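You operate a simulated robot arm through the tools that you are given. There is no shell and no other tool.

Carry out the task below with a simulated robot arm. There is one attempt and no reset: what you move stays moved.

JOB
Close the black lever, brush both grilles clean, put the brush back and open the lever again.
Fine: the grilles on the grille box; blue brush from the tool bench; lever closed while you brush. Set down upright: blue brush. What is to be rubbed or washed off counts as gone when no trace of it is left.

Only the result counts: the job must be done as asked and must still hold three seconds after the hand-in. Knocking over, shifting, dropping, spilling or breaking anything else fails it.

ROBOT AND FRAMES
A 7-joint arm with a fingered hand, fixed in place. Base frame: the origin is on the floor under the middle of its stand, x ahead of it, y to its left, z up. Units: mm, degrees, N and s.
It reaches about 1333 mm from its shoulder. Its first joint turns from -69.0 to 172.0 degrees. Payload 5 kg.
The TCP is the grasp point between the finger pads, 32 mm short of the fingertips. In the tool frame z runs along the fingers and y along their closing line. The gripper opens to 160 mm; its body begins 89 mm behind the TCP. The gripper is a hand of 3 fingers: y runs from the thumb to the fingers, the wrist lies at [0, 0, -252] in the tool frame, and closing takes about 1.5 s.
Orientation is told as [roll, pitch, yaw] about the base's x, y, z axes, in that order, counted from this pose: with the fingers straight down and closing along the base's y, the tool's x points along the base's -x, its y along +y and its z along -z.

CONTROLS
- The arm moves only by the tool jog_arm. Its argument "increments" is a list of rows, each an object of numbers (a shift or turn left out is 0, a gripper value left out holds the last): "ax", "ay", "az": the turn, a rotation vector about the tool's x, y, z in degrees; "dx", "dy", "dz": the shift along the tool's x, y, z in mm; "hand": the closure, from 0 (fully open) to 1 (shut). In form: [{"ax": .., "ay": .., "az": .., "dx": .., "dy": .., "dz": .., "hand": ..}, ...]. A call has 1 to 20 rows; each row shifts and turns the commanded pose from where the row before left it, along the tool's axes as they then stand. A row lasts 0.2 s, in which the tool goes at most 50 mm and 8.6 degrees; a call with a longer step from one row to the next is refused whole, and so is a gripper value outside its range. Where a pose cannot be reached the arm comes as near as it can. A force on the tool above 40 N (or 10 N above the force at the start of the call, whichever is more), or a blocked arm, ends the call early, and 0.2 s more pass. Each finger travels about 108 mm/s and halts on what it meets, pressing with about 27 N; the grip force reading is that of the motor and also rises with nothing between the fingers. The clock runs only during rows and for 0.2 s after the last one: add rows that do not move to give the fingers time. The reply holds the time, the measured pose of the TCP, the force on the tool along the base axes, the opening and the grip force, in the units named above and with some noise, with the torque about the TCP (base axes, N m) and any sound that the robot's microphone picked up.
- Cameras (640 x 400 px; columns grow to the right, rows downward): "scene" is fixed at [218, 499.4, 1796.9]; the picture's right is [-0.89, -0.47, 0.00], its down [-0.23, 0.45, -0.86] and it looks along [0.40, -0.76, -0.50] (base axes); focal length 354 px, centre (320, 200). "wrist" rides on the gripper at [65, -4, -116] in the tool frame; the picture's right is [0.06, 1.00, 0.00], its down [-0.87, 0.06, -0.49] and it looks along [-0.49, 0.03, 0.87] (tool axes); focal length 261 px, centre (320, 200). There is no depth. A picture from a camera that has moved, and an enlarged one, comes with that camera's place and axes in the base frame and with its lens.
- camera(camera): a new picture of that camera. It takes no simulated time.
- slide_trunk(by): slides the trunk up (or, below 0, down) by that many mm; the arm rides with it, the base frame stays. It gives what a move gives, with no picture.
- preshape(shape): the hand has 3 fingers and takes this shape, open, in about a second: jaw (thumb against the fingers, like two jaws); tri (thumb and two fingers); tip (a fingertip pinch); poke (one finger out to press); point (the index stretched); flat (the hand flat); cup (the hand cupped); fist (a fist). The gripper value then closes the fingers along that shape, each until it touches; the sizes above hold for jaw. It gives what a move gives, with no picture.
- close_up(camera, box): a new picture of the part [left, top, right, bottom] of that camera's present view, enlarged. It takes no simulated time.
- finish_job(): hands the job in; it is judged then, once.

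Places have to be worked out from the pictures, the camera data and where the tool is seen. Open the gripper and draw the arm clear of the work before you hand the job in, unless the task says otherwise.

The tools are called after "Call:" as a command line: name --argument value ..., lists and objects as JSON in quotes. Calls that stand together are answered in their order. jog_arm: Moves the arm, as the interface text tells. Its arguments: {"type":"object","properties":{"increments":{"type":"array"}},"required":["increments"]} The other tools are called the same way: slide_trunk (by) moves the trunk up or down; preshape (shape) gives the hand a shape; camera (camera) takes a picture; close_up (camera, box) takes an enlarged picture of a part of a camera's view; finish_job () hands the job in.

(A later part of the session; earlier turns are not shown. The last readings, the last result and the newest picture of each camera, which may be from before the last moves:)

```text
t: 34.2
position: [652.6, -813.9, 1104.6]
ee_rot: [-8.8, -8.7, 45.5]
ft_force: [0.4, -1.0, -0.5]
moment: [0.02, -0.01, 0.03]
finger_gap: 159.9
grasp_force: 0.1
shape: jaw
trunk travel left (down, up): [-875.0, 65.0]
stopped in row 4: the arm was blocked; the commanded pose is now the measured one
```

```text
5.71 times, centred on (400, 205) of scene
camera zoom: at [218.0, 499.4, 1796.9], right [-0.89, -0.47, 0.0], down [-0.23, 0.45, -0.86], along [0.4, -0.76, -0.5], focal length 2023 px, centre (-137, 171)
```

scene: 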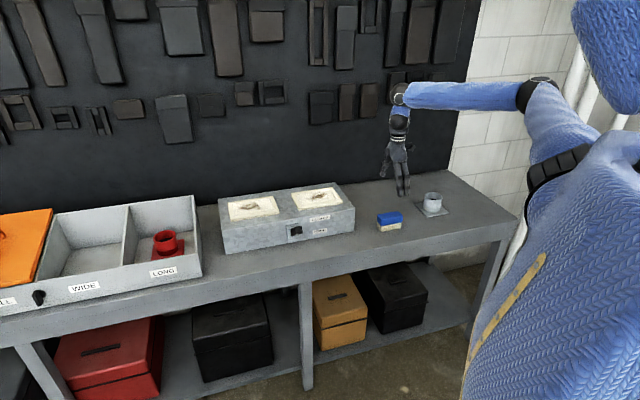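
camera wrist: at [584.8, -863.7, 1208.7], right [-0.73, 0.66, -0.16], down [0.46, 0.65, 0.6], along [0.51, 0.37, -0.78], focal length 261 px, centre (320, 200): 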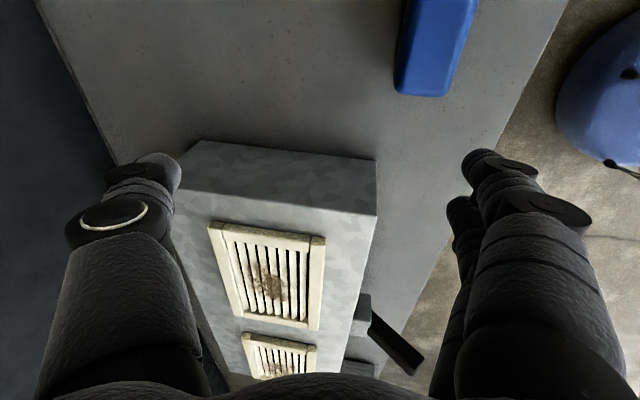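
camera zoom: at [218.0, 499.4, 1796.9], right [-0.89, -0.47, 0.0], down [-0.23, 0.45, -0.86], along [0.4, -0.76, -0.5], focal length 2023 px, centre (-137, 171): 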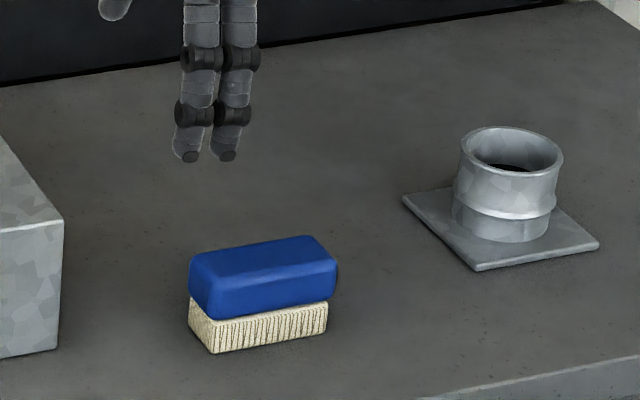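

The arm got blocked and drifted off the commanded path. I'll look at the whole scene before moving further.

Call:
camera --camera "scene"

Call:
jog_arm --increments '[{"dx": 0}]'

```text
taken
```

scene: 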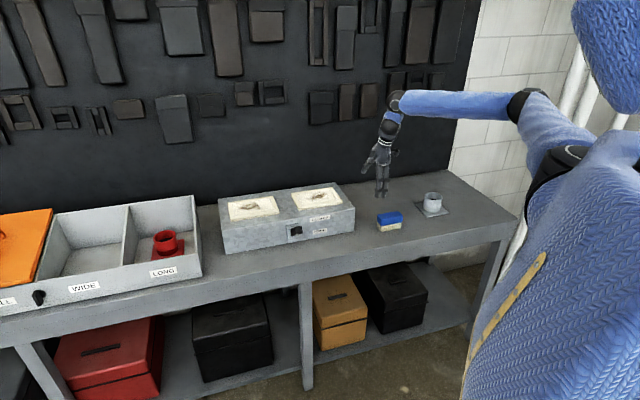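

```text
t: 34.6
position: [652.8, -812.2, 1103.8]
ee_rot: [-8.8, -8.7, 45.5]
ft_force: [0.2, -0.3, -0.6]
moment: [0.01, -0.02, -0.03]
finger_gap: 159.6
grasp_force: 0.2
shape: jaw
trunk travel left (down, up): [-875.0, 65.0]
```

The wrist chain drifted sideways while lowering, likely a joint limit with the shoulder this high. I'll go back up to the earlier pose, and then lower with the trunk instead.

Call:
jog_arm --increments '[{"dz": -20}, {"ax": -4.4, "ay": 4.35}, {"ax": -4.4, "ay": 4.35}, {"dx": 22, "dy": 22}, {"dx": 22, "dy": 22}]'

Call:
camera --camera "scene"

```text
t: 35.8
position: [588.2, -812.7, 1124.3]
ee_rot: [0.1, -0.1, 44.9]
ft_force: [3.7, 1.1, 4.7]
moment: [0.0, 0.28, -0.01]
finger_gap: 159.9
grasp_force: 0.1
shape: jaw
trunk travel left (down, up): [-875.0, 65.0]
```

```text
taken
```

scene: 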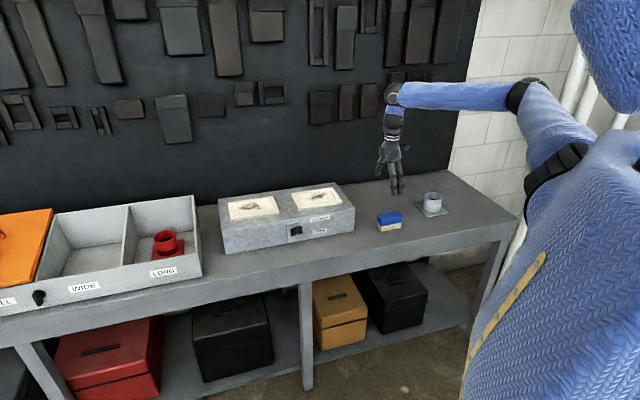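

Recovered. I'll centre over the brush, then check before lowering the trunk.

Call:
jog_arm --increments '[{"dx": 11, "dy": 10.5}, {"dx": 11, "dy": 10.5}]'

Call:
camera --camera "wrist"

```text
t: 36.4
position: [559.7, -812.6, 1123.6]
ee_rot: [-0.2, 0.0, 44.8]
ft_force: [-0.2, 0.0, -0.1]
moment: [-0.01, 0.02, 0.05]
finger_gap: 159.9
grasp_force: 0.1
shape: jaw
trunk travel left (down, up): [-875.0, 65.0]
```

```text
taken
camera wrist: at [515.4, -862.4, 1239.8], right [-0.75, 0.66, 0.0], down [0.58, 0.65, 0.49], along [0.33, 0.37, -0.87], focal length 261 px, centre (320, 200)
```

wrist: 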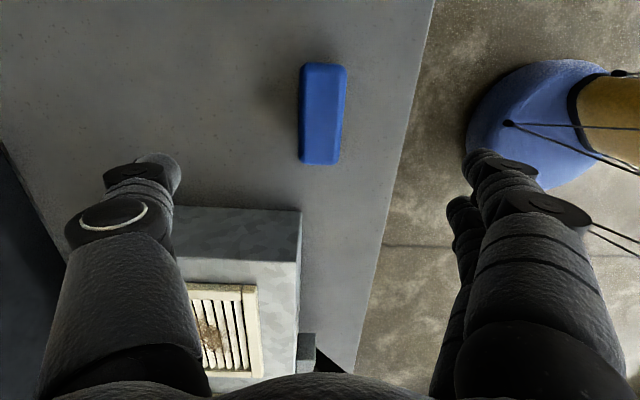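

Aligned over the brush. I'll lower the trunk by 120 mm and check.

Call:
slide_trunk --by -120

Call:
camera --camera "wrist"

Call:
camera --camera "scene"

```text
t: 37.9
position: [557.9, -812.0, 1003.4]
ee_rot: [-0.2, -0.2, 44.8]
ft_force: [-1.3, 1.3, 0.6]
moment: [-0.02, 0.0, -0.03]
finger_gap: 159.7
grasp_force: 0.1
shape: jaw
trunk travel left (down, up): [-755.0, 185.0]
```

```text
taken
camera wrist: at [514.5, -862.5, 1120.2], right [-0.75, 0.66, 0.0], down [0.58, 0.65, 0.49], along [0.33, 0.37, -0.87], focal length 261 px, centre (320, 200)
```

wrist: 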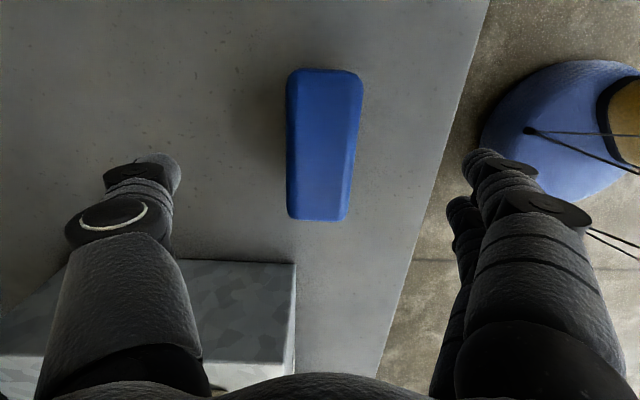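

```text
taken
```

scene: 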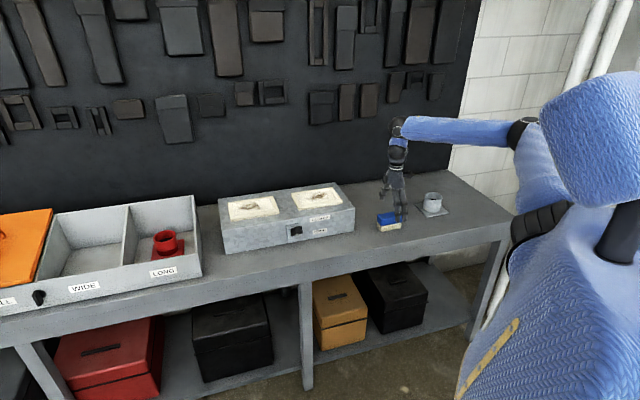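

Still aligned. I'll lower the trunk another 60 mm so the pads come to the blue block's height.

Call:
slide_trunk --by -60

Call:
camera --camera "wrist"

Call:
close_up --camera "scene" --box '[350, 170, 450, 240]'

```text
t: 38.9
position: [559.0, -812.4, 944.7]
ee_rot: [-0.1, -0.2, 44.7]
ft_force: [-0.1, -0.4, -0.3]
moment: [0.0, -0.02, 0.02]
finger_gap: 159.8
grasp_force: 0.1
shape: jaw
trunk travel left (down, up): [-695.0, 245.0]
```

```text
taken
camera wrist: at [514.4, -862.4, 1060.3], right [-0.75, 0.66, 0.0], down [0.58, 0.65, 0.49], along [0.33, 0.37, -0.87], focal length 261 px, centre (320, 200)
```

wrist: 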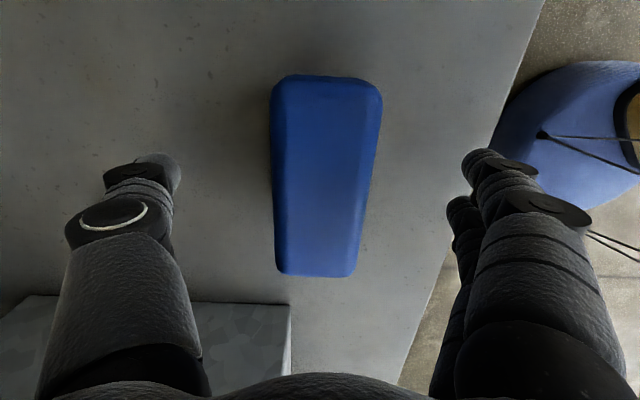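

```text
5.71 times, centred on (400, 205) of scene
camera zoom: at [218.0, 499.4, 1796.9], right [-0.89, -0.47, 0.0], down [-0.23, 0.45, -0.86], along [0.4, -0.76, -0.5], focal length 2023 px, centre (-137, 171)
```

zoom: 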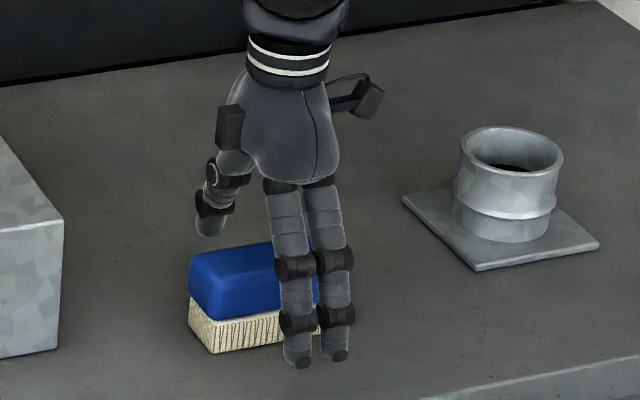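

The brush is centred between thumb and fingers. I'll close on it.

Call:
jog_arm --increments '[{"hand": 1}, {"hand": 1}, {"hand": 1}, {"hand": 1}, {"hand": 1}, {"hand": 1}]'

Call:
camera --camera "wrist"

Call:
close_up --camera "scene" --box '[350, 170, 450, 240]'

```text
t: 40.3
position: [558.3, -813.4, 943.5]
ee_rot: [-0.1, 0.0, 44.9]
ft_force: [-0.8, 0.0, -0.2]
moment: [-0.02, 0.03, -0.04]
finger_gap: 44.0
grasp_force: 27.2
shape: jaw
trunk travel left (down, up): [-695.0, 245.0]
```

```text
taken
camera wrist: at [514.5, -862.7, 1059.7], right [-0.75, 0.66, 0.0], down [0.58, 0.65, 0.49], along [0.33, 0.37, -0.87], focal length 261 px, centre (320, 200)
```

wrist: 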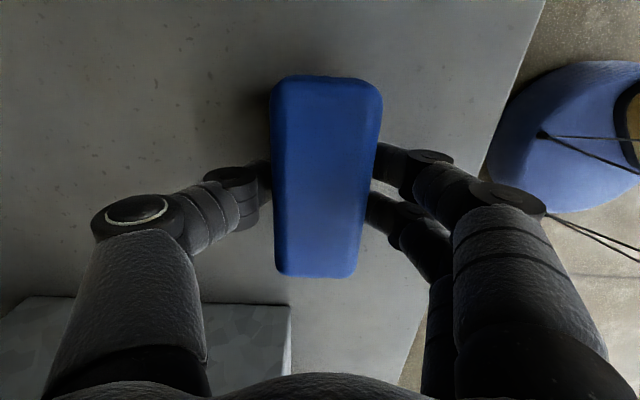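

```text
5.71 times, centred on (400, 205) of scene
camera zoom: at [218.0, 499.4, 1796.9], right [-0.89, -0.47, 0.0], down [-0.23, 0.45, -0.86], along [0.4, -0.76, -0.5], focal length 2023 px, centre (-137, 171)
```

zoom: 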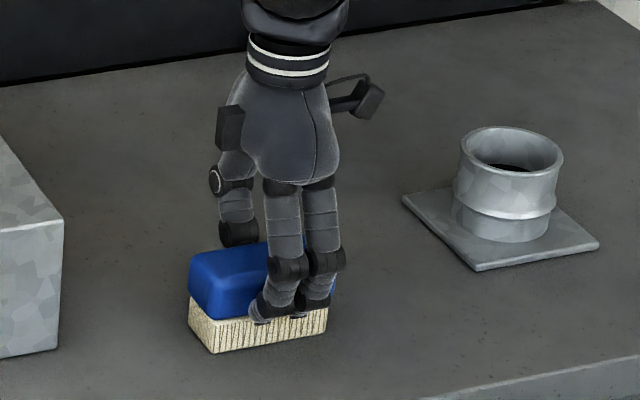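

Gripped at 44 mm. For put-back I note TCP (558.3, −813.4, 943.5), yaw 45. I'll lift with the trunk.

Call:
slide_trunk --by 30

Call:
camera --camera "wrist"

Call:
close_up --camera "scene" --box '[350, 170, 450, 240]'

```text
t: 41.0
position: [560.2, -813.8, 972.6]
ee_rot: [0.0, -0.1, 44.7]
ft_force: [0.6, -0.2, -1.2]
moment: [-0.01, 0.0, 0.02]
finger_gap: 43.9
grasp_force: 27.1
shape: jaw
trunk travel left (down, up): [-725.0, 215.0]
```

```text
taken
camera wrist: at [514.7, -863.1, 1089.1], right [-0.75, 0.66, 0.0], down [0.58, 0.65, 0.49], along [0.33, 0.37, -0.87], focal length 261 px, centre (320, 200)
```

wrist: 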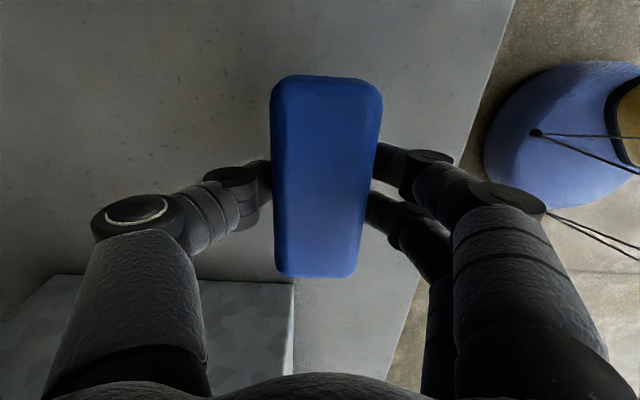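

```text
5.71 times, centred on (400, 205) of scene
camera zoom: at [218.0, 499.4, 1796.9], right [-0.89, -0.47, 0.0], down [-0.23, 0.45, -0.86], along [0.4, -0.76, -0.5], focal length 2023 px, centre (-137, 171)
```

zoom: 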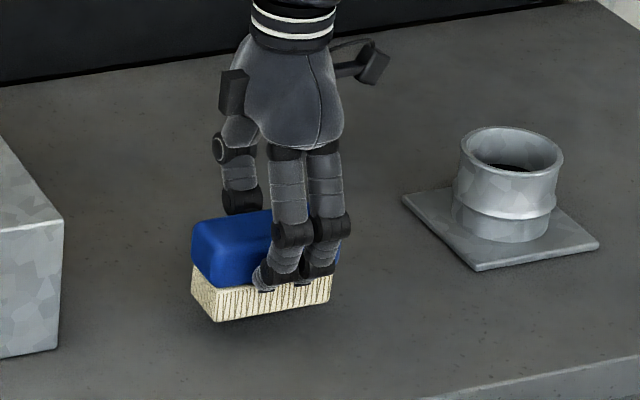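

The brush is lifted and held level. I'll raise it further with the trunk to clear the box.

Call:
slide_trunk --by 160

Call:
camera --camera "scene"

```text
t: 42.9
position: [559.4, -813.7, 1133.7]
ee_rot: [0.0, -0.1, 44.7]
ft_force: [0.3, -0.1, -1.7]
moment: [0.0, -0.03, -0.02]
finger_gap: 44.0
grasp_force: 26.9
shape: jaw
trunk travel left (down, up): [-885.0, 55.0]
```

```text
taken
```

scene: 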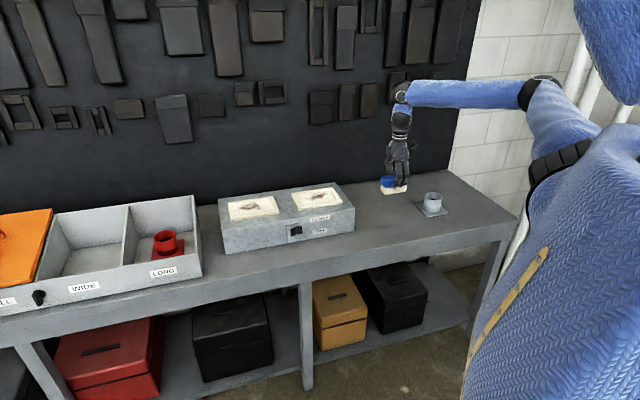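

From earlier views I judge the grille frames at N 1030–1180, with the near one (R) at U 22–220 and the far one (L) at U 301–499, slats running along U, frame top near z≈1012. I'll carry the brush over grille R, staying high.

Call:
jog_arm --increments '[{"dx": -38.2, "dy": -17.2}, {"dx": -38.2, "dy": -17.2}, {"dx": -38.2, "dy": -17.2}, {"dx": -38.2, "dy": -17.2}]'

Call:
camera --camera "wrist"

```text
t: 43.9
position: [715.8, -754.3, 1130.3]
ee_rot: [0.1, 0.1, 44.6]
ft_force: [1.2, 0.2, -2.3]
moment: [0.05, 0.06, 0.0]
finger_gap: 43.5
grasp_force: 26.6
shape: jaw
trunk travel left (down, up): [-885.0, 55.0]
```

```text
taken
camera wrist: at [671.9, -804.1, 1246.8], right [-0.75, 0.67, 0.0], down [0.58, 0.65, 0.49], along [0.33, 0.37, -0.87], focal length 261 px, centre (320, 200)
```

wrist: 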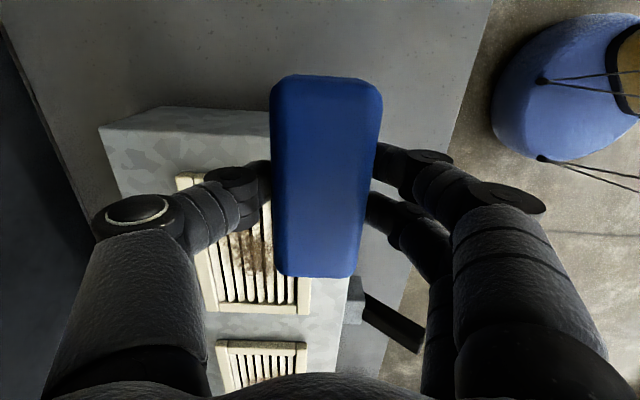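

Estimates of the grille corners agree (U 22–215, N 1038–1177). Continue to above grille R.

Call:
jog_arm --increments '[{"dx": -38.2, "dy": -17.2}, {"dx": -38.2, "dy": -17.2}, {"dx": -38.2, "dy": -17.2}, {"dx": -38.2, "dy": -17.2}]'

Call:
camera --camera "wrist"

Call:
camera --camera "scene"

```text
t: 44.9
position: [876.6, -697.9, 1130.8]
ee_rot: [-0.1, 0.0, 44.7]
ft_force: [0.5, 0.6, -0.9]
moment: [-0.02, 0.02, -0.03]
finger_gap: 43.7
grasp_force: 27.4
shape: jaw
trunk travel left (down, up): [-885.0, 55.0]
```

```text
taken
camera wrist: at [831.7, -746.8, 1248.0], right [-0.75, 0.67, 0.0], down [0.58, 0.65, 0.49], along [0.33, 0.37, -0.87], focal length 261 px, centre (320, 200)
```

wrist: 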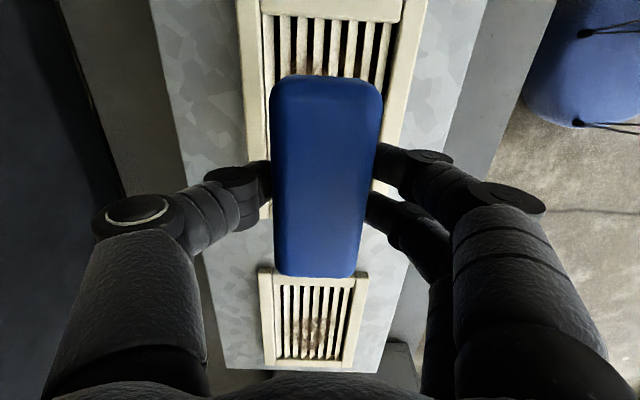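

```text
taken
```

scene: 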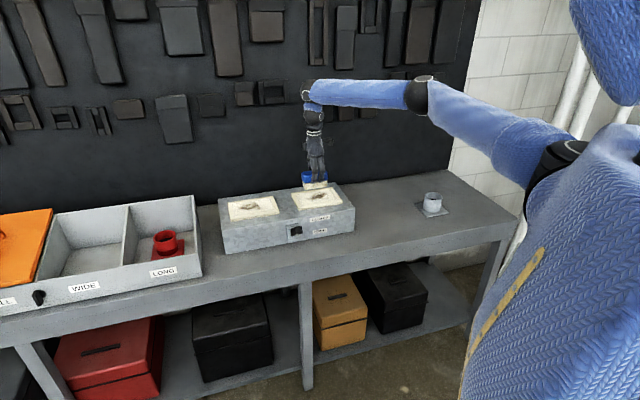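

Over grille R at U 126, N 1113. I'll lower the brush toward the slats, stopping above expected contact.

Call:
jog_arm --increments '[{"dz": 15}, {"dz": 15}, {"dz": 15}, {"dz": 10}]'

Call:
close_up --camera "scene" --box '[270, 150, 370, 230]'

Call:
camera --camera "wrist"

```text
t: 45.9
position: [873.1, -696.6, 1079.1]
ee_rot: [0.0, -0.1, 44.8]
ft_force: [0.8, 0.1, -1.3]
moment: [0.0, 0.0, 0.01]
finger_gap: 43.8
grasp_force: 26.9
shape: jaw
trunk travel left (down, up): [-885.0, 55.0]
```

```text
5.00 times, centred on (320, 190) of scene
camera zoom: at [218.0, 499.4, 1796.9], right [-0.89, -0.47, 0.0], down [-0.23, 0.45, -0.86], along [0.4, -0.76, -0.5], focal length 1770 px, centre (320, 250)
```

zoom: 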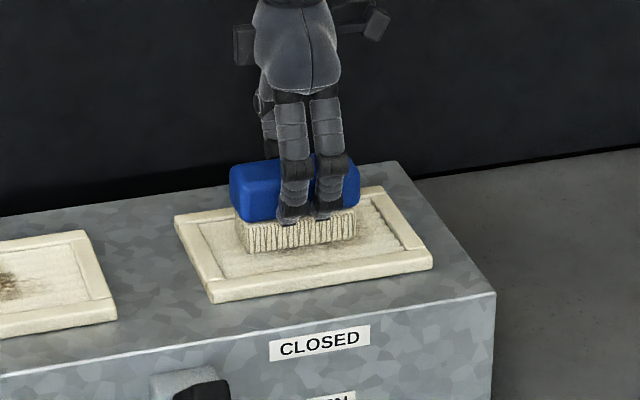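

```text
taken
camera wrist: at [829.7, -745.5, 1194.3], right [-0.75, 0.66, 0.0], down [0.58, 0.65, 0.49], along [0.33, 0.37, -0.87], focal length 261 px, centre (320, 200)
```

wrist: 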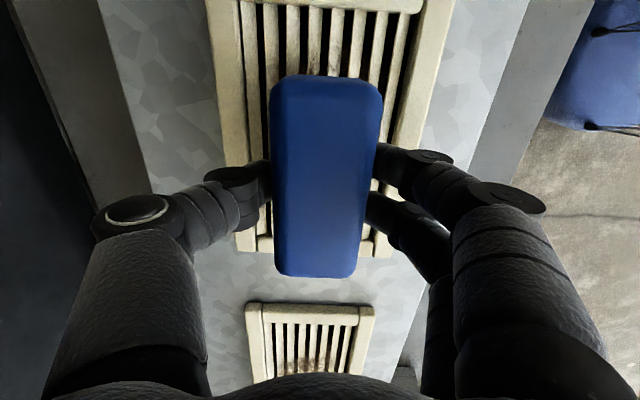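

Brush is centred in the opening (brush centre ≈ U 120). I'll go down in small steps until contact.

Call:
jog_arm --increments '[{"dz": 3}, {"dz": 3}, {"dz": 3}]'

```text
t: 46.7
position: [872.5, -695.6, 1076.8]
ee_rot: [-0.3, -0.1, 44.8]
ft_force: [1.4, -5.2, 34.0]
moment: [-0.21, -0.14, 0.04]
finger_gap: 46.3
grasp_force: 27.2
shape: jaw
trunk travel left (down, up): [-885.0, 55.0]
```

Contact at z≈1077 with 34 N up. I'll ease off by 5 mm to reach a light press.

Call:
jog_arm --increments '[{"dz": -5}, {"dz": 0}]'

Call:
camera --camera "wrist"

Call:
close_up --camera "scene" --box '[270, 150, 370, 230]'

```text
t: 47.3
position: [873.1, -696.4, 1076.3]
ee_rot: [-0.1, 0.1, 44.8]
ft_force: [0.7, -5.5, 18.5]
moment: [-0.17, -0.13, -0.03]
finger_gap: 46.1
grasp_force: 26.8
shape: jaw
trunk travel left (down, up): [-885.0, 55.0]
```

```text
taken
camera wrist: at [828.0, -744.4, 1192.4], right [-0.75, 0.66, 0.0], down [0.58, 0.65, 0.49], along [0.33, 0.37, -0.87], focal length 261 px, centre (320, 200)
```

wrist: 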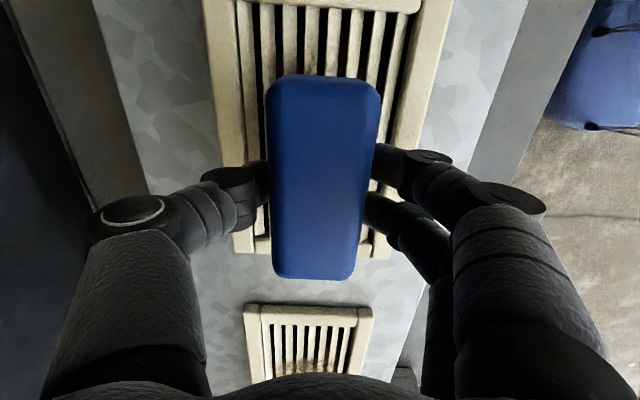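

```text
5.00 times, centred on (320, 190) of scene
camera zoom: at [218.0, 499.4, 1796.9], right [-0.89, -0.47, 0.0], down [-0.23, 0.45, -0.86], along [0.4, -0.76, -0.5], focal length 1770 px, centre (320, 250)
```

zoom: 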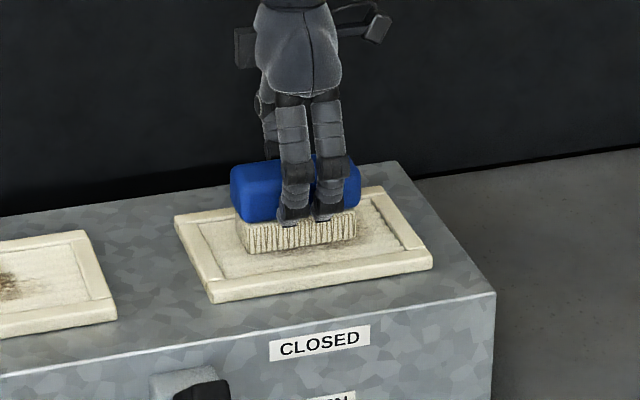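

Now ~18 N; I'll ease 2 mm more and make the first sweeping strokes across the slats.

Call:
jog_arm --increments '[{"dz": -2}, {"dy": -10}, {"dy": -10}, {"dy": 10}, {"dy": 10}, {"dy": 10}, {"dy": 10}, {"dy": -10}, {"dy": -10}]'

Call:
camera --camera "wrist"

Call:
close_up --camera "scene" --box '[270, 150, 370, 230]'

```text
t: 49.3
position: [873.3, -694.4, 1078.0]
ee_rot: [0.0, -0.1, 44.8]
ft_force: [0.6, -0.5, -2.0]
moment: [-0.03, 0.01, -0.02]
finger_gap: 45.1
grasp_force: 27.4
shape: jaw
trunk travel left (down, up): [-885.0, 55.0]
```

```text
taken
camera wrist: at [829.1, -744.7, 1193.8], right [-0.75, 0.66, 0.0], down [0.58, 0.65, 0.49], along [0.33, 0.37, -0.87], focal length 261 px, centre (320, 200)
```

wrist: 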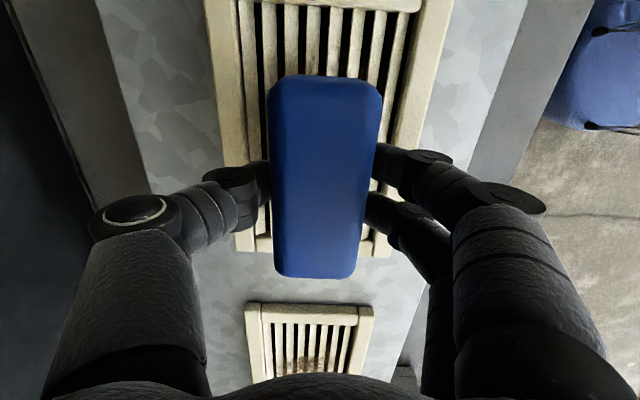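

```text
5.00 times, centred on (320, 190) of scene
camera zoom: at [218.0, 499.4, 1796.9], right [-0.89, -0.47, 0.0], down [-0.23, 0.45, -0.86], along [0.4, -0.76, -0.5], focal length 1770 px, centre (320, 250)
```

zoom: 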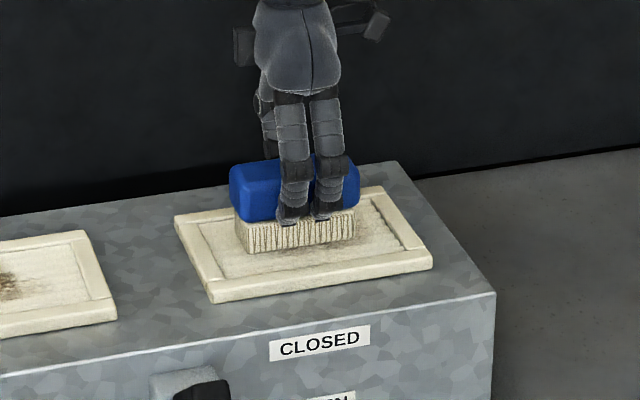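

Contact was lost after easing. I'll press 2 mm down and sweep again.

Call:
jog_arm --increments '[{"dz": 2.5}, {"dy": -10}, {"dy": -10}, {"dy": 10}, {"dy": 10}, {"dy": 10}, {"dy": 10}]'

Call:
camera --camera "wrist"

Call:
close_up --camera "scene" --box '[270, 150, 370, 230]'

```text
t: 50.9
position: [858.7, -680.6, 1077.3]
ee_rot: [-0.1, -0.1, 44.8]
ft_force: [3.5, -4.9, 18.8]
moment: [-0.12, -0.09, 0.01]
finger_gap: 45.2
grasp_force: 26.7
shape: jaw
trunk travel left (down, up): [-885.0, 55.0]
```

```text
taken
camera wrist: at [813.9, -729.2, 1192.4], right [-0.75, 0.66, 0.0], down [0.58, 0.65, 0.49], along [0.33, 0.37, -0.87], focal length 261 px, centre (320, 200)
```

wrist: 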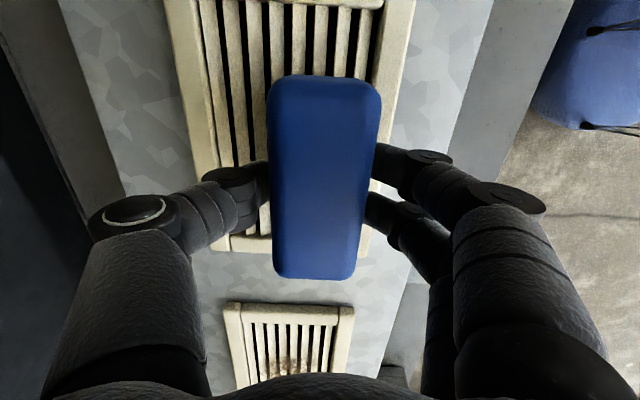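

```text
5.00 times, centred on (320, 190) of scene
camera zoom: at [218.0, 499.4, 1796.9], right [-0.89, -0.47, 0.0], down [-0.23, 0.45, -0.86], along [0.4, -0.76, -0.5], focal length 1770 px, centre (320, 250)
```

zoom: 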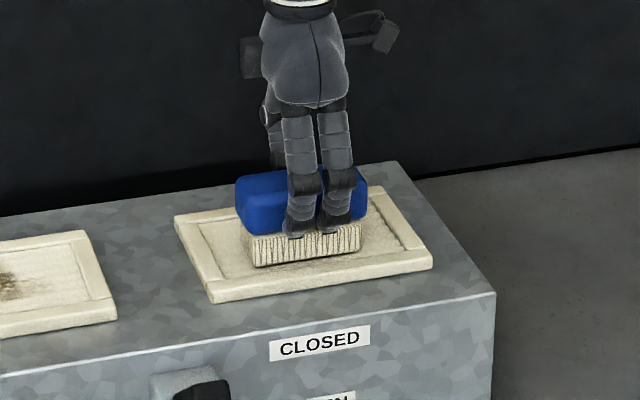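

Pressing at ~19 N, and the dirt is coming off. I'll do a longer pattern covering several positions along U.

Call:
jog_arm --increments '[{"dx": -8}, {"dx": -8}, {"dy": -12}, {"dy": -12}, {"dy": -12}, {"dy": -12}, {"dy": 12}, {"dy": 12}, {"dy": 12}, {"dy": 12}, {"dx": 11}, {"dx": 11}, {"dx": 11}, {"dy": -12}, {"dy": -12}, {"dy": -12}, {"dy": -12}]'

Call:
camera --camera "wrist"

Call:
close_up --camera "scene" --box '[270, 150, 370, 230]'

```text
t: 54.5
position: [880.3, -726.0, 1077.7]
ee_rot: [-0.1, 0.0, 44.7]
ft_force: [-1.5, 1.9, 7.6]
moment: [0.09, 0.09, -0.01]
finger_gap: 45.4
grasp_force: 27.1
shape: jaw
trunk travel left (down, up): [-885.0, 55.0]
```

```text
taken
camera wrist: at [835.9, -775.5, 1192.6], right [-0.75, 0.67, 0.0], down [0.58, 0.65, 0.49], along [0.33, 0.37, -0.87], focal length 261 px, centre (320, 200)
```

wrist: 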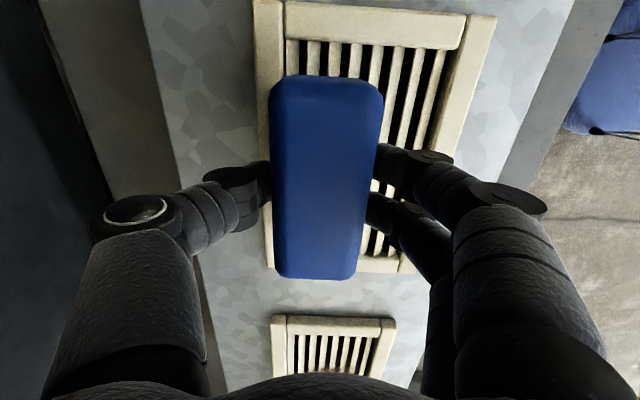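

```text
5.00 times, centred on (320, 190) of scene
camera zoom: at [218.0, 499.4, 1796.9], right [-0.89, -0.47, 0.0], down [-0.23, 0.45, -0.86], along [0.4, -0.76, -0.5], focal length 1770 px, centre (320, 250)
```

zoom: 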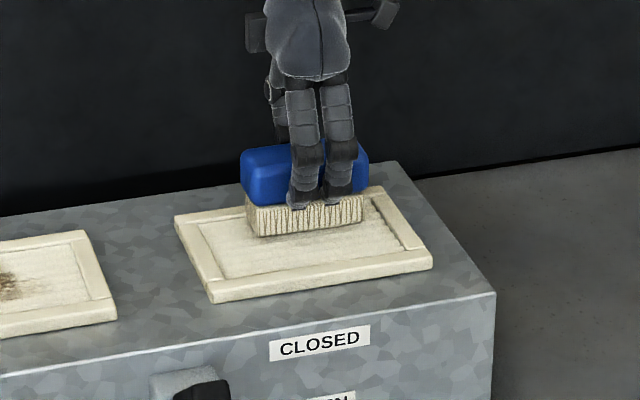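

The visible part looks clean. One more pass at this U position, then I'll lift and inspect.

Call:
jog_arm --increments '[{"dy": 12}, {"dy": 12}, {"dy": 12}, {"dy": 12}, {"dx": -8}, {"dx": -8}, {"dy": -12}, {"dy": -12}, {"dy": -12}, {"dy": -12}, {"dz": -15}, {"dz": -25}, {"dz": -25}]'

Call:
close_up --camera "scene" --box '[270, 150, 370, 230]'

Call:
camera --camera "wrist"

```text
t: 57.3
position: [893.8, -716.3, 1139.6]
ee_rot: [-0.3, 0.0, 44.7]
ft_force: [0.1, 0.6, -1.0]
moment: [-0.01, -0.01, -0.04]
finger_gap: 45.0
grasp_force: 26.6
shape: jaw
trunk travel left (down, up): [-885.0, 55.0]
```

```text
5.00 times, centred on (320, 190) of scene
camera zoom: at [218.0, 499.4, 1796.9], right [-0.89, -0.47, 0.0], down [-0.23, 0.45, -0.86], along [0.4, -0.76, -0.5], focal length 1770 px, centre (320, 250)
```

zoom: 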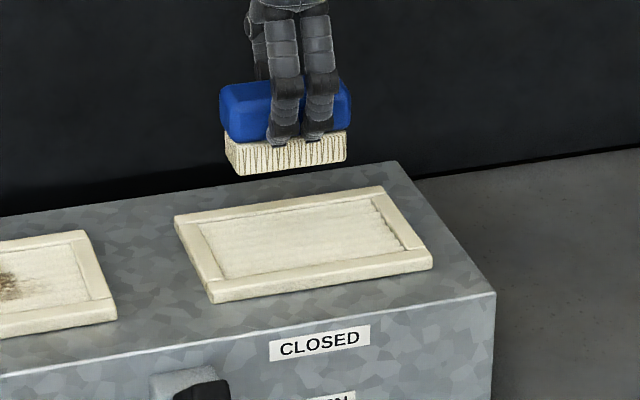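

```text
taken
camera wrist: at [849.4, -765.8, 1256.0], right [-0.75, 0.66, 0.0], down [0.58, 0.65, 0.49], along [0.33, 0.37, -0.87], focal length 261 px, centre (320, 200)
```

wrist: 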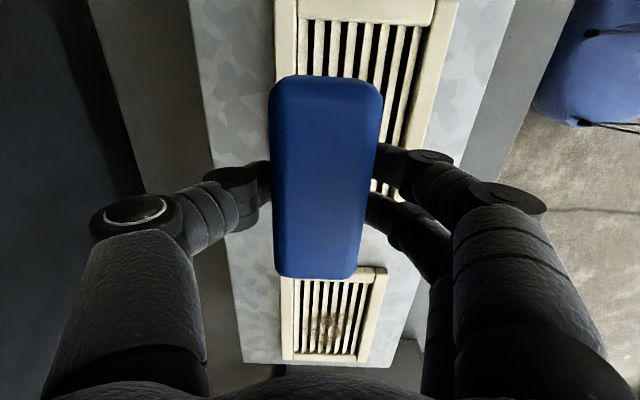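

Grille R looks clean; I'll zoom in further to be sure no trace is left.

Call:
close_up --camera "scene" --box '[295, 180, 345, 212]'

Call:
close_up --camera "scene" --box '[222, 190, 292, 230]'

Call:
close_up --camera "wrist" --box '[250, 240, 420, 370]'

```text
12.50 times, centred on (320, 196) of scene
camera zoom: at [218.0, 499.4, 1796.9], right [-0.89, -0.47, 0.0], down [-0.23, 0.45, -0.86], along [0.4, -0.76, -0.5], focal length 4425 px, centre (320, 250)
```

zoom: 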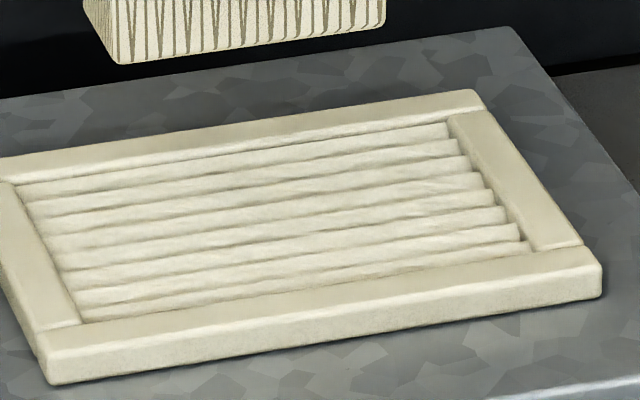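

```text
9.14 times, centred on (257, 210) of scene
camera zoom: at [218.0, 499.4, 1796.9], right [-0.89, -0.47, 0.0], down [-0.23, 0.45, -0.86], along [0.4, -0.76, -0.5], focal length 3237 px, centre (896, 109)
```

zoom: 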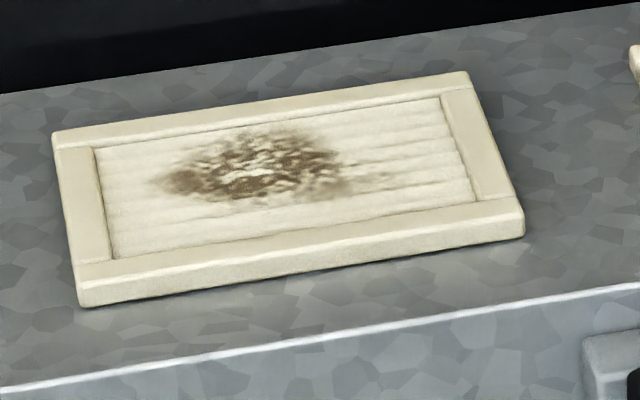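

```text
3.08 times, centred on (335, 305) of wrist
camera zoom: at [849.4, -765.8, 1256.0], right [-0.75, 0.66, 0.0], down [0.58, 0.65, 0.49], along [0.33, 0.37, -0.87], focal length 802 px, centre (274, -123)
```

zoom: 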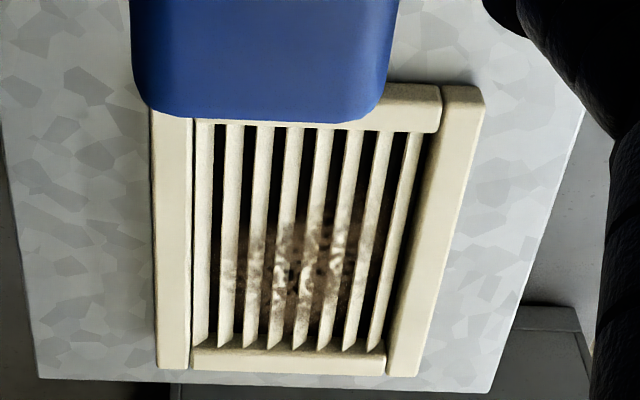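

Grille R is spotless. Grille L's dirt spans about U 366–466, N 1074–1149. I'll carry the brush over to L.

Call:
jog_arm --increments '[{"dx": -40.6, "dy": 4}, {"dx": -40.6, "dy": 4}, {"dx": -40.6, "dy": 4}, {"dx": -40.6, "dy": 4}, {"dx": -40.6, "dy": 4}, {"dx": -40.6, "dy": 4}, {"dx": -40.6, "dy": 4}]'

Call:
camera --camera "wrist"

Call:
camera --camera "scene"

```text
t: 58.9
position: [1056.2, -478.7, 1139.1]
ee_rot: [0.0, -0.1, 44.7]
ft_force: [0.8, 0.2, -1.4]
moment: [-0.01, 0.04, 0.02]
finger_gap: 44.7
grasp_force: 27.3
shape: jaw
out of reach, approached as far as the arm can: row 6, 7
trunk travel left (down, up): [-885.0, 55.0]
```

```text
taken
camera wrist: at [1011.3, -528.0, 1256.0], right [-0.75, 0.67, 0.0], down [0.58, 0.65, 0.49], along [0.33, 0.37, -0.87], focal length 261 px, centre (320, 200)
```

wrist: 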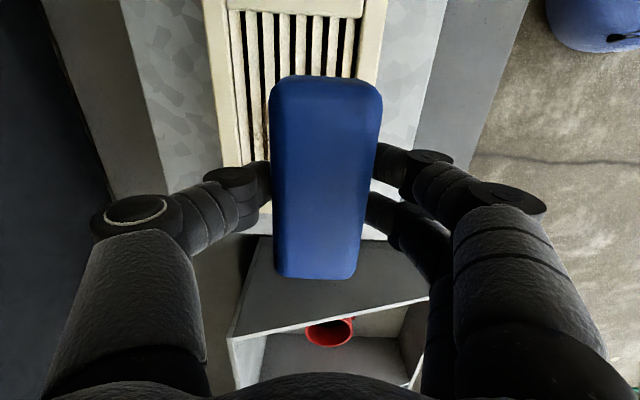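

```text
taken
```

scene: 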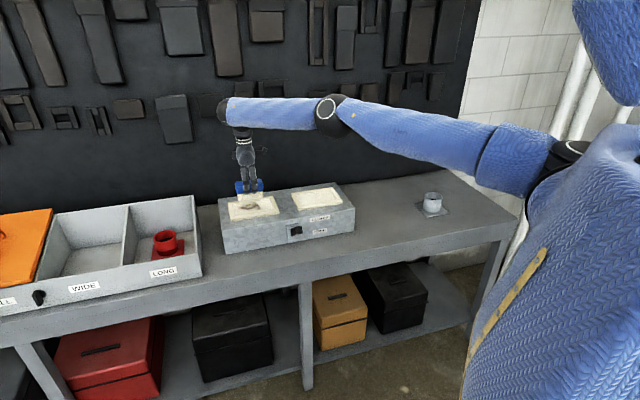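

The arm hits its reach limit at N≈1085 here, while I need N up to ~1130. Lowering the shoulder should gain reach: I'll raise the hand with the arm, then lower the trunk by the same amount.

Call:
jog_arm --increments '[{"dz": -40}, {"dz": -40}, {"dz": -40}, {"dz": -40}, {"dz": -40}]'

```text
t: 60.1
position: [1032.8, -460.5, 1317.9]
ee_rot: [-0.2, -0.1, 45.0]
ft_force: [0.8, 0.7, -1.8]
moment: [0.0, -0.01, -0.01]
finger_gap: 45.0
grasp_force: 26.7
shape: jaw
out of reach, approached as far as the arm can: row 2, 3, 4, 5
trunk travel left (down, up): [-885.0, 55.0]
```

The raised position reaches even less far, so the shoulder is already at the best height; with a vertical hand the far grille's back part is out of reach. I'll re-grasp the brush by its ends with the hand tilted forward (which keeps the brush level and gains ~80 mm). First I'll carry it to free bench space beside its original spot.

Call:
jog_arm --increments '[{"dx": 43.7, "dy": 9.7, "dz": 11.5}, {"dx": 43.7, "dy": 9.7, "dz": 11.5}, {"dx": 43.7, "dy": 9.7, "dz": 11.5}, {"dx": 43.7, "dy": 9.7, "dz": 11.5}, {"dx": 43.7, "dy": 9.7, "dz": 11.5}, {"dx": 43.7, "dy": 9.7, "dz": 11.5}, {"dx": 43.7, "dy": 9.7, "dz": 11.5}, {"dx": 43.7, "dy": 9.7, "dz": 11.5}, {"dx": 43.7, "dy": 9.7, "dz": 11.5}, {"dx": 43.7, "dy": 9.7, "dz": 11.5}, {"dx": 43.7, "dy": 9.7, "dz": 11.5}, {"dx": 43.7, "dy": 9.7, "dz": 11.5}]'

Call:
camera --camera "wrist"

Call:
camera --camera "scene"

```text
t: 62.7
position: [592.1, -740.2, 1181.9]
ee_rot: [-0.1, -0.1, 44.8]
ft_force: [-0.4, 1.5, -2.1]
moment: [0.01, -0.04, 0.0]
finger_gap: 44.5
grasp_force: 26.8
shape: jaw
out of reach, approached as far as the arm can: row 12
trunk travel left (down, up): [-885.0, 55.0]
```

```text
taken
camera wrist: at [547.0, -789.6, 1298.0], right [-0.75, 0.66, 0.0], down [0.58, 0.65, 0.49], along [0.33, 0.37, -0.87], focal length 261 px, centre (320, 200)
```

wrist: 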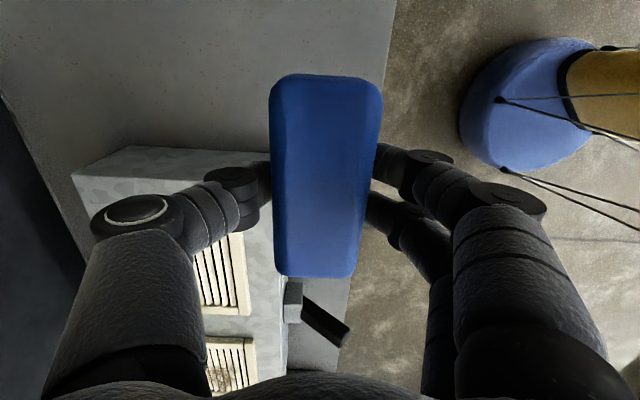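

```text
taken
```

scene: 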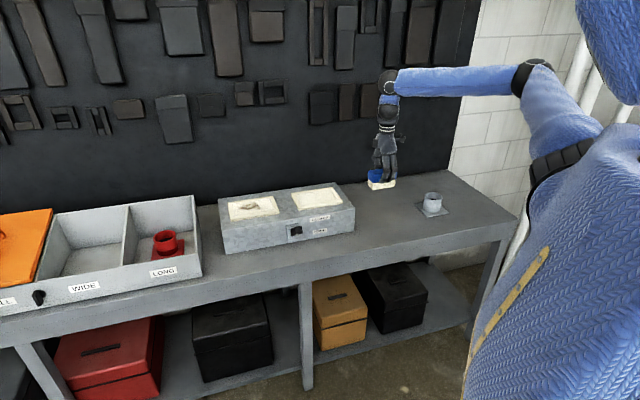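

I'm over free bench at U≈−105, N≈942. Before setting the brush down, I'll test whether the tilted yaw −45 pose is reachable here.

Call:
jog_arm --increments '[{"az": 8.2}, {"az": 8.2}, {"az": 8.2}, {"az": 8.2}, {"az": 8.2}, {"az": 8.2}, {"az": 8.2}, {"az": 8.2}, {"az": 8.2}, {"az": 8.2}, {"az": 7.8}, {"ay": -7}, {"ay": -7}, {"ay": -6}]'

Call:
camera --camera "wrist"

Call:
camera --camera "scene"

```text
t: 65.7
position: [591.9, -742.5, 1181.5]
ee_rot: [0.1, -20.1, -45.2]
ft_force: [-0.1, -0.7, -1.4]
moment: [0.02, 0.0, -0.02]
finger_gap: 44.5
grasp_force: 26.7
shape: jaw
trunk travel left (down, up): [-885.0, 55.0]
```

```text
taken
camera wrist: at [516.5, -674.6, 1268.7], right [0.66, 0.75, -0.02], down [0.49, -0.42, 0.76], along [0.56, -0.52, -0.65], focal length 261 px, centre (320, 200)
```

wrist: 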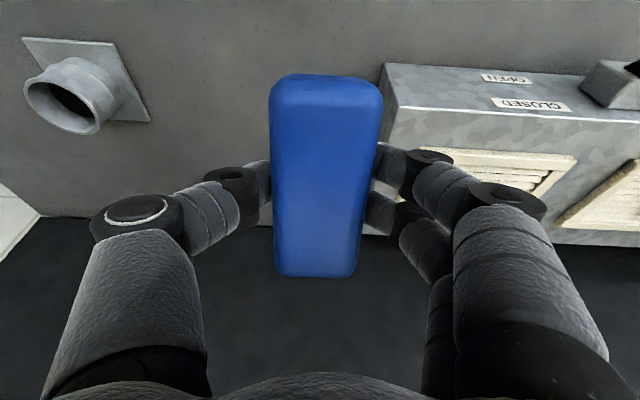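

```text
taken
```

scene: 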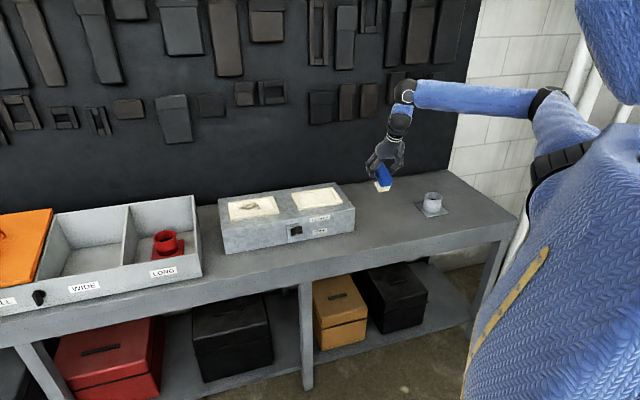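

The tilted pose is reachable here. I'll turn back to yaw +45 and lower the brush to the bench with the trunk.

Call:
jog_arm --increments '[{"ay": 7}, {"ay": 7}, {"ay": 6}, {"az": -8.2}, {"az": -8.2}, {"az": -8.2}, {"az": -8.2}, {"az": -8.2}, {"az": -8.2}, {"az": -8.2}, {"az": -8.2}, {"az": -8.2}, {"az": -8.2}, {"az": -8.2}]'

Call:
slide_trunk --by -222

Call:
close_up --camera "scene" --box '[340, 165, 450, 240]'

Call:
camera --camera "wrist"

```text
t: 68.7
position: [592.4, -743.2, 1180.6]
ee_rot: [-0.1, -0.1, 45.3]
ft_force: [-0.1, -0.3, -2.1]
moment: [0.02, -0.03, 0.0]
finger_gap: 44.3
grasp_force: 27.0
shape: jaw
trunk travel left (down, up): [-885.0, 55.0]
```

```text
t: 71.0
position: [590.7, -741.8, 959.1]
ee_rot: [-0.1, 0.0, 45.2]
ft_force: [0.5, -0.2, -1.0]
moment: [-0.03, -0.02, 0.01]
finger_gap: 44.4
grasp_force: 27.0
shape: jaw
trunk travel left (down, up): [-663.0, 277.0]
```

```text
5.33 times, centred on (395, 202) of scene
camera zoom: at [218.0, 499.4, 1796.9], right [-0.89, -0.47, 0.0], down [-0.23, 0.45, -0.86], along [0.4, -0.76, -0.5], focal length 1888 px, centre (-80, 187)
```

zoom: 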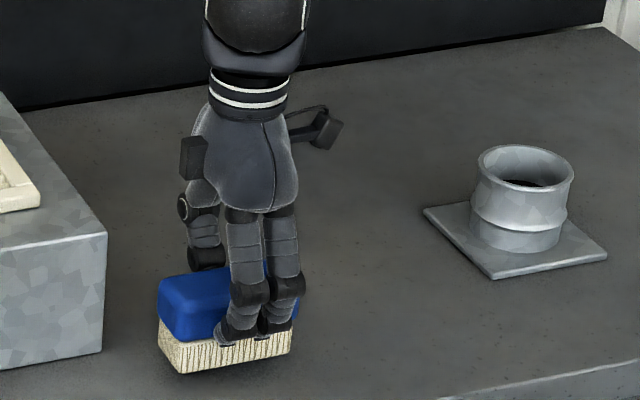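

```text
taken
camera wrist: at [547.8, -792.1, 1075.7], right [-0.75, 0.66, 0.0], down [0.57, 0.65, 0.49], along [0.33, 0.37, -0.87], focal length 261 px, centre (320, 200)
```

wrist: 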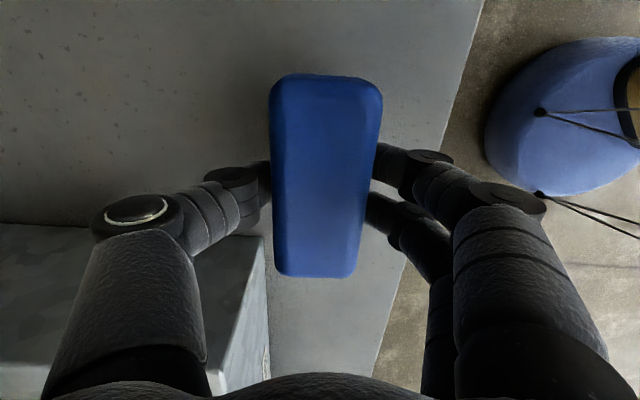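

About 15 mm above the bench. I'll lower in small trunk steps and watch for contact.

Call:
slide_trunk --by -11

Call:
slide_trunk --by -3

```text
t: 71.6
position: [591.1, -741.2, 948.3]
ee_rot: [-0.1, -0.1, 45.2]
ft_force: [-1.0, -0.4, -2.2]
moment: [0.01, -0.02, -0.01]
finger_gap: 44.9
grasp_force: 26.8
shape: jaw
trunk travel left (down, up): [-652.0, 288.0]
```

```text
t: 72.1
position: [592.9, -742.1, 945.5]
ee_rot: [-0.2, -0.1, 45.2]
ft_force: [0.4, -0.2, -1.1]
moment: [-0.01, 0.01, 0.03]
finger_gap: 44.5
grasp_force: 27.0
shape: jaw
trunk travel left (down, up): [-649.0, 291.0]
```

Call:
slide_trunk --by -2

Call:
close_up --camera "scene" --box '[340, 190, 420, 240]'

```text
t: 72.7
position: [592.7, -742.7, 943.6]
ee_rot: [0.0, -0.1, 45.2]
ft_force: [-0.2, -0.3, -0.7]
moment: [-0.01, 0.0, 0.0]
finger_gap: 44.4
grasp_force: 26.7
shape: jaw
trunk travel left (down, up): [-647.0, 293.0]
```

```text
8.00 times, centred on (380, 215) of scene
camera zoom: at [218.0, 499.4, 1796.9], right [-0.89, -0.47, 0.0], down [-0.23, 0.45, -0.86], along [0.4, -0.76, -0.5], focal length 2832 px, centre (-160, 80)
```

zoom: 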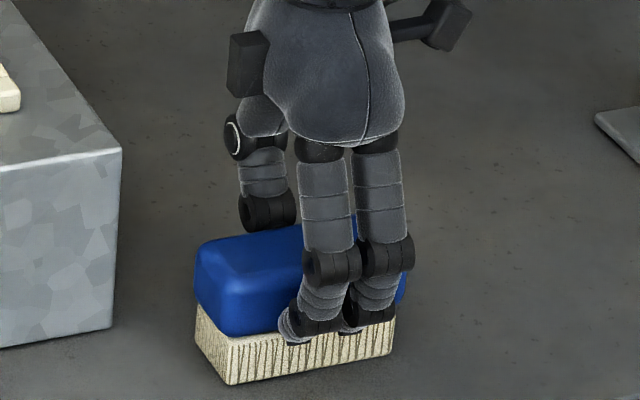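

Still no contact; two more small steps down.

Call:
slide_trunk --by -1.5

Call:
slide_trunk --by -1

```text
t: 73.2
position: [593.0, -741.6, 943.8]
ee_rot: [-0.2, 0.0, 45.1]
ft_force: [-0.4, -1.0, 6.8]
moment: [0.09, 0.09, 0.03]
finger_gap: 44.4
grasp_force: 27.5
shape: jaw
trunk travel left (down, up): [-646.0, 294.0]
```

```text
t: 73.7
position: [591.0, -740.9, 943.0]
ee_rot: [-0.2, 0.0, 45.2]
ft_force: [1.3, -3.2, 13.0]
moment: [-0.03, 0.05, 0.01]
finger_gap: 44.9
grasp_force: 27.3
shape: jaw
trunk travel left (down, up): [-645.0, 295.0]
```

The brush rests on the bench (13 N). I'll open the hand.

Call:
jog_arm --increments '[{"hand": 0.7}, {"hand": 0.5}, {"hand": 0.3}, {"hand": 0}, {"hand": 0}, {"hand": 0}]'

Call:
camera --camera "wrist"

Call:
close_up --camera "scene" --box '[340, 190, 420, 240]'

```text
t: 75.1
position: [591.7, -742.4, 939.7]
ee_rot: [-0.1, -0.1, 45.2]
ft_force: [-0.3, 0.2, -0.8]
moment: [0.0, 0.0, 0.0]
finger_gap: 159.8
grasp_force: 0.0
shape: jaw
trunk travel left (down, up): [-645.0, 295.0]
```

```text
taken
camera wrist: at [547.8, -792.3, 1057.0], right [-0.75, 0.66, 0.0], down [0.57, 0.65, 0.49], along [0.33, 0.37, -0.87], focal length 261 px, centre (320, 200)
```

wrist: 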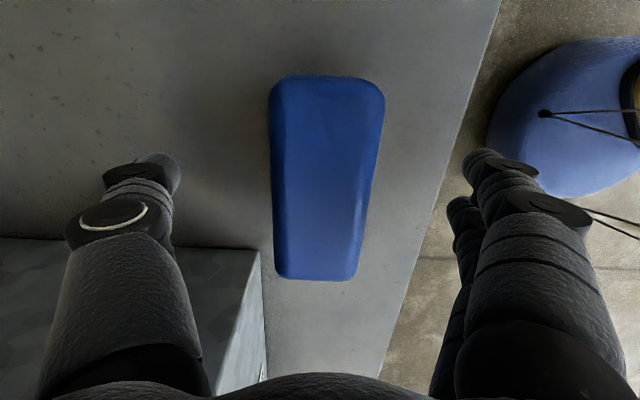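

```text
8.00 times, centred on (380, 215) of scene
camera zoom: at [218.0, 499.4, 1796.9], right [-0.89, -0.47, 0.0], down [-0.23, 0.45, -0.86], along [0.4, -0.76, -0.5], focal length 2832 px, centre (-160, 80)
```

zoom: 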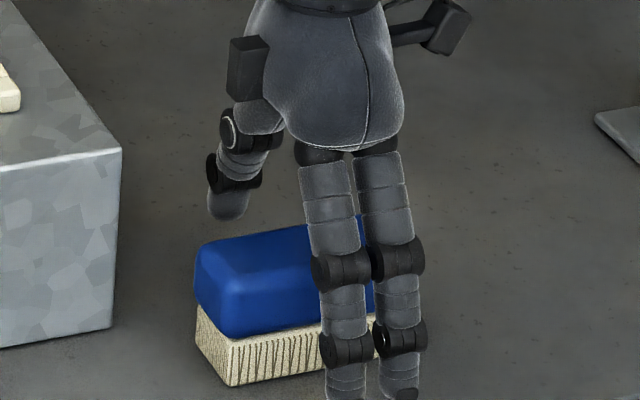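

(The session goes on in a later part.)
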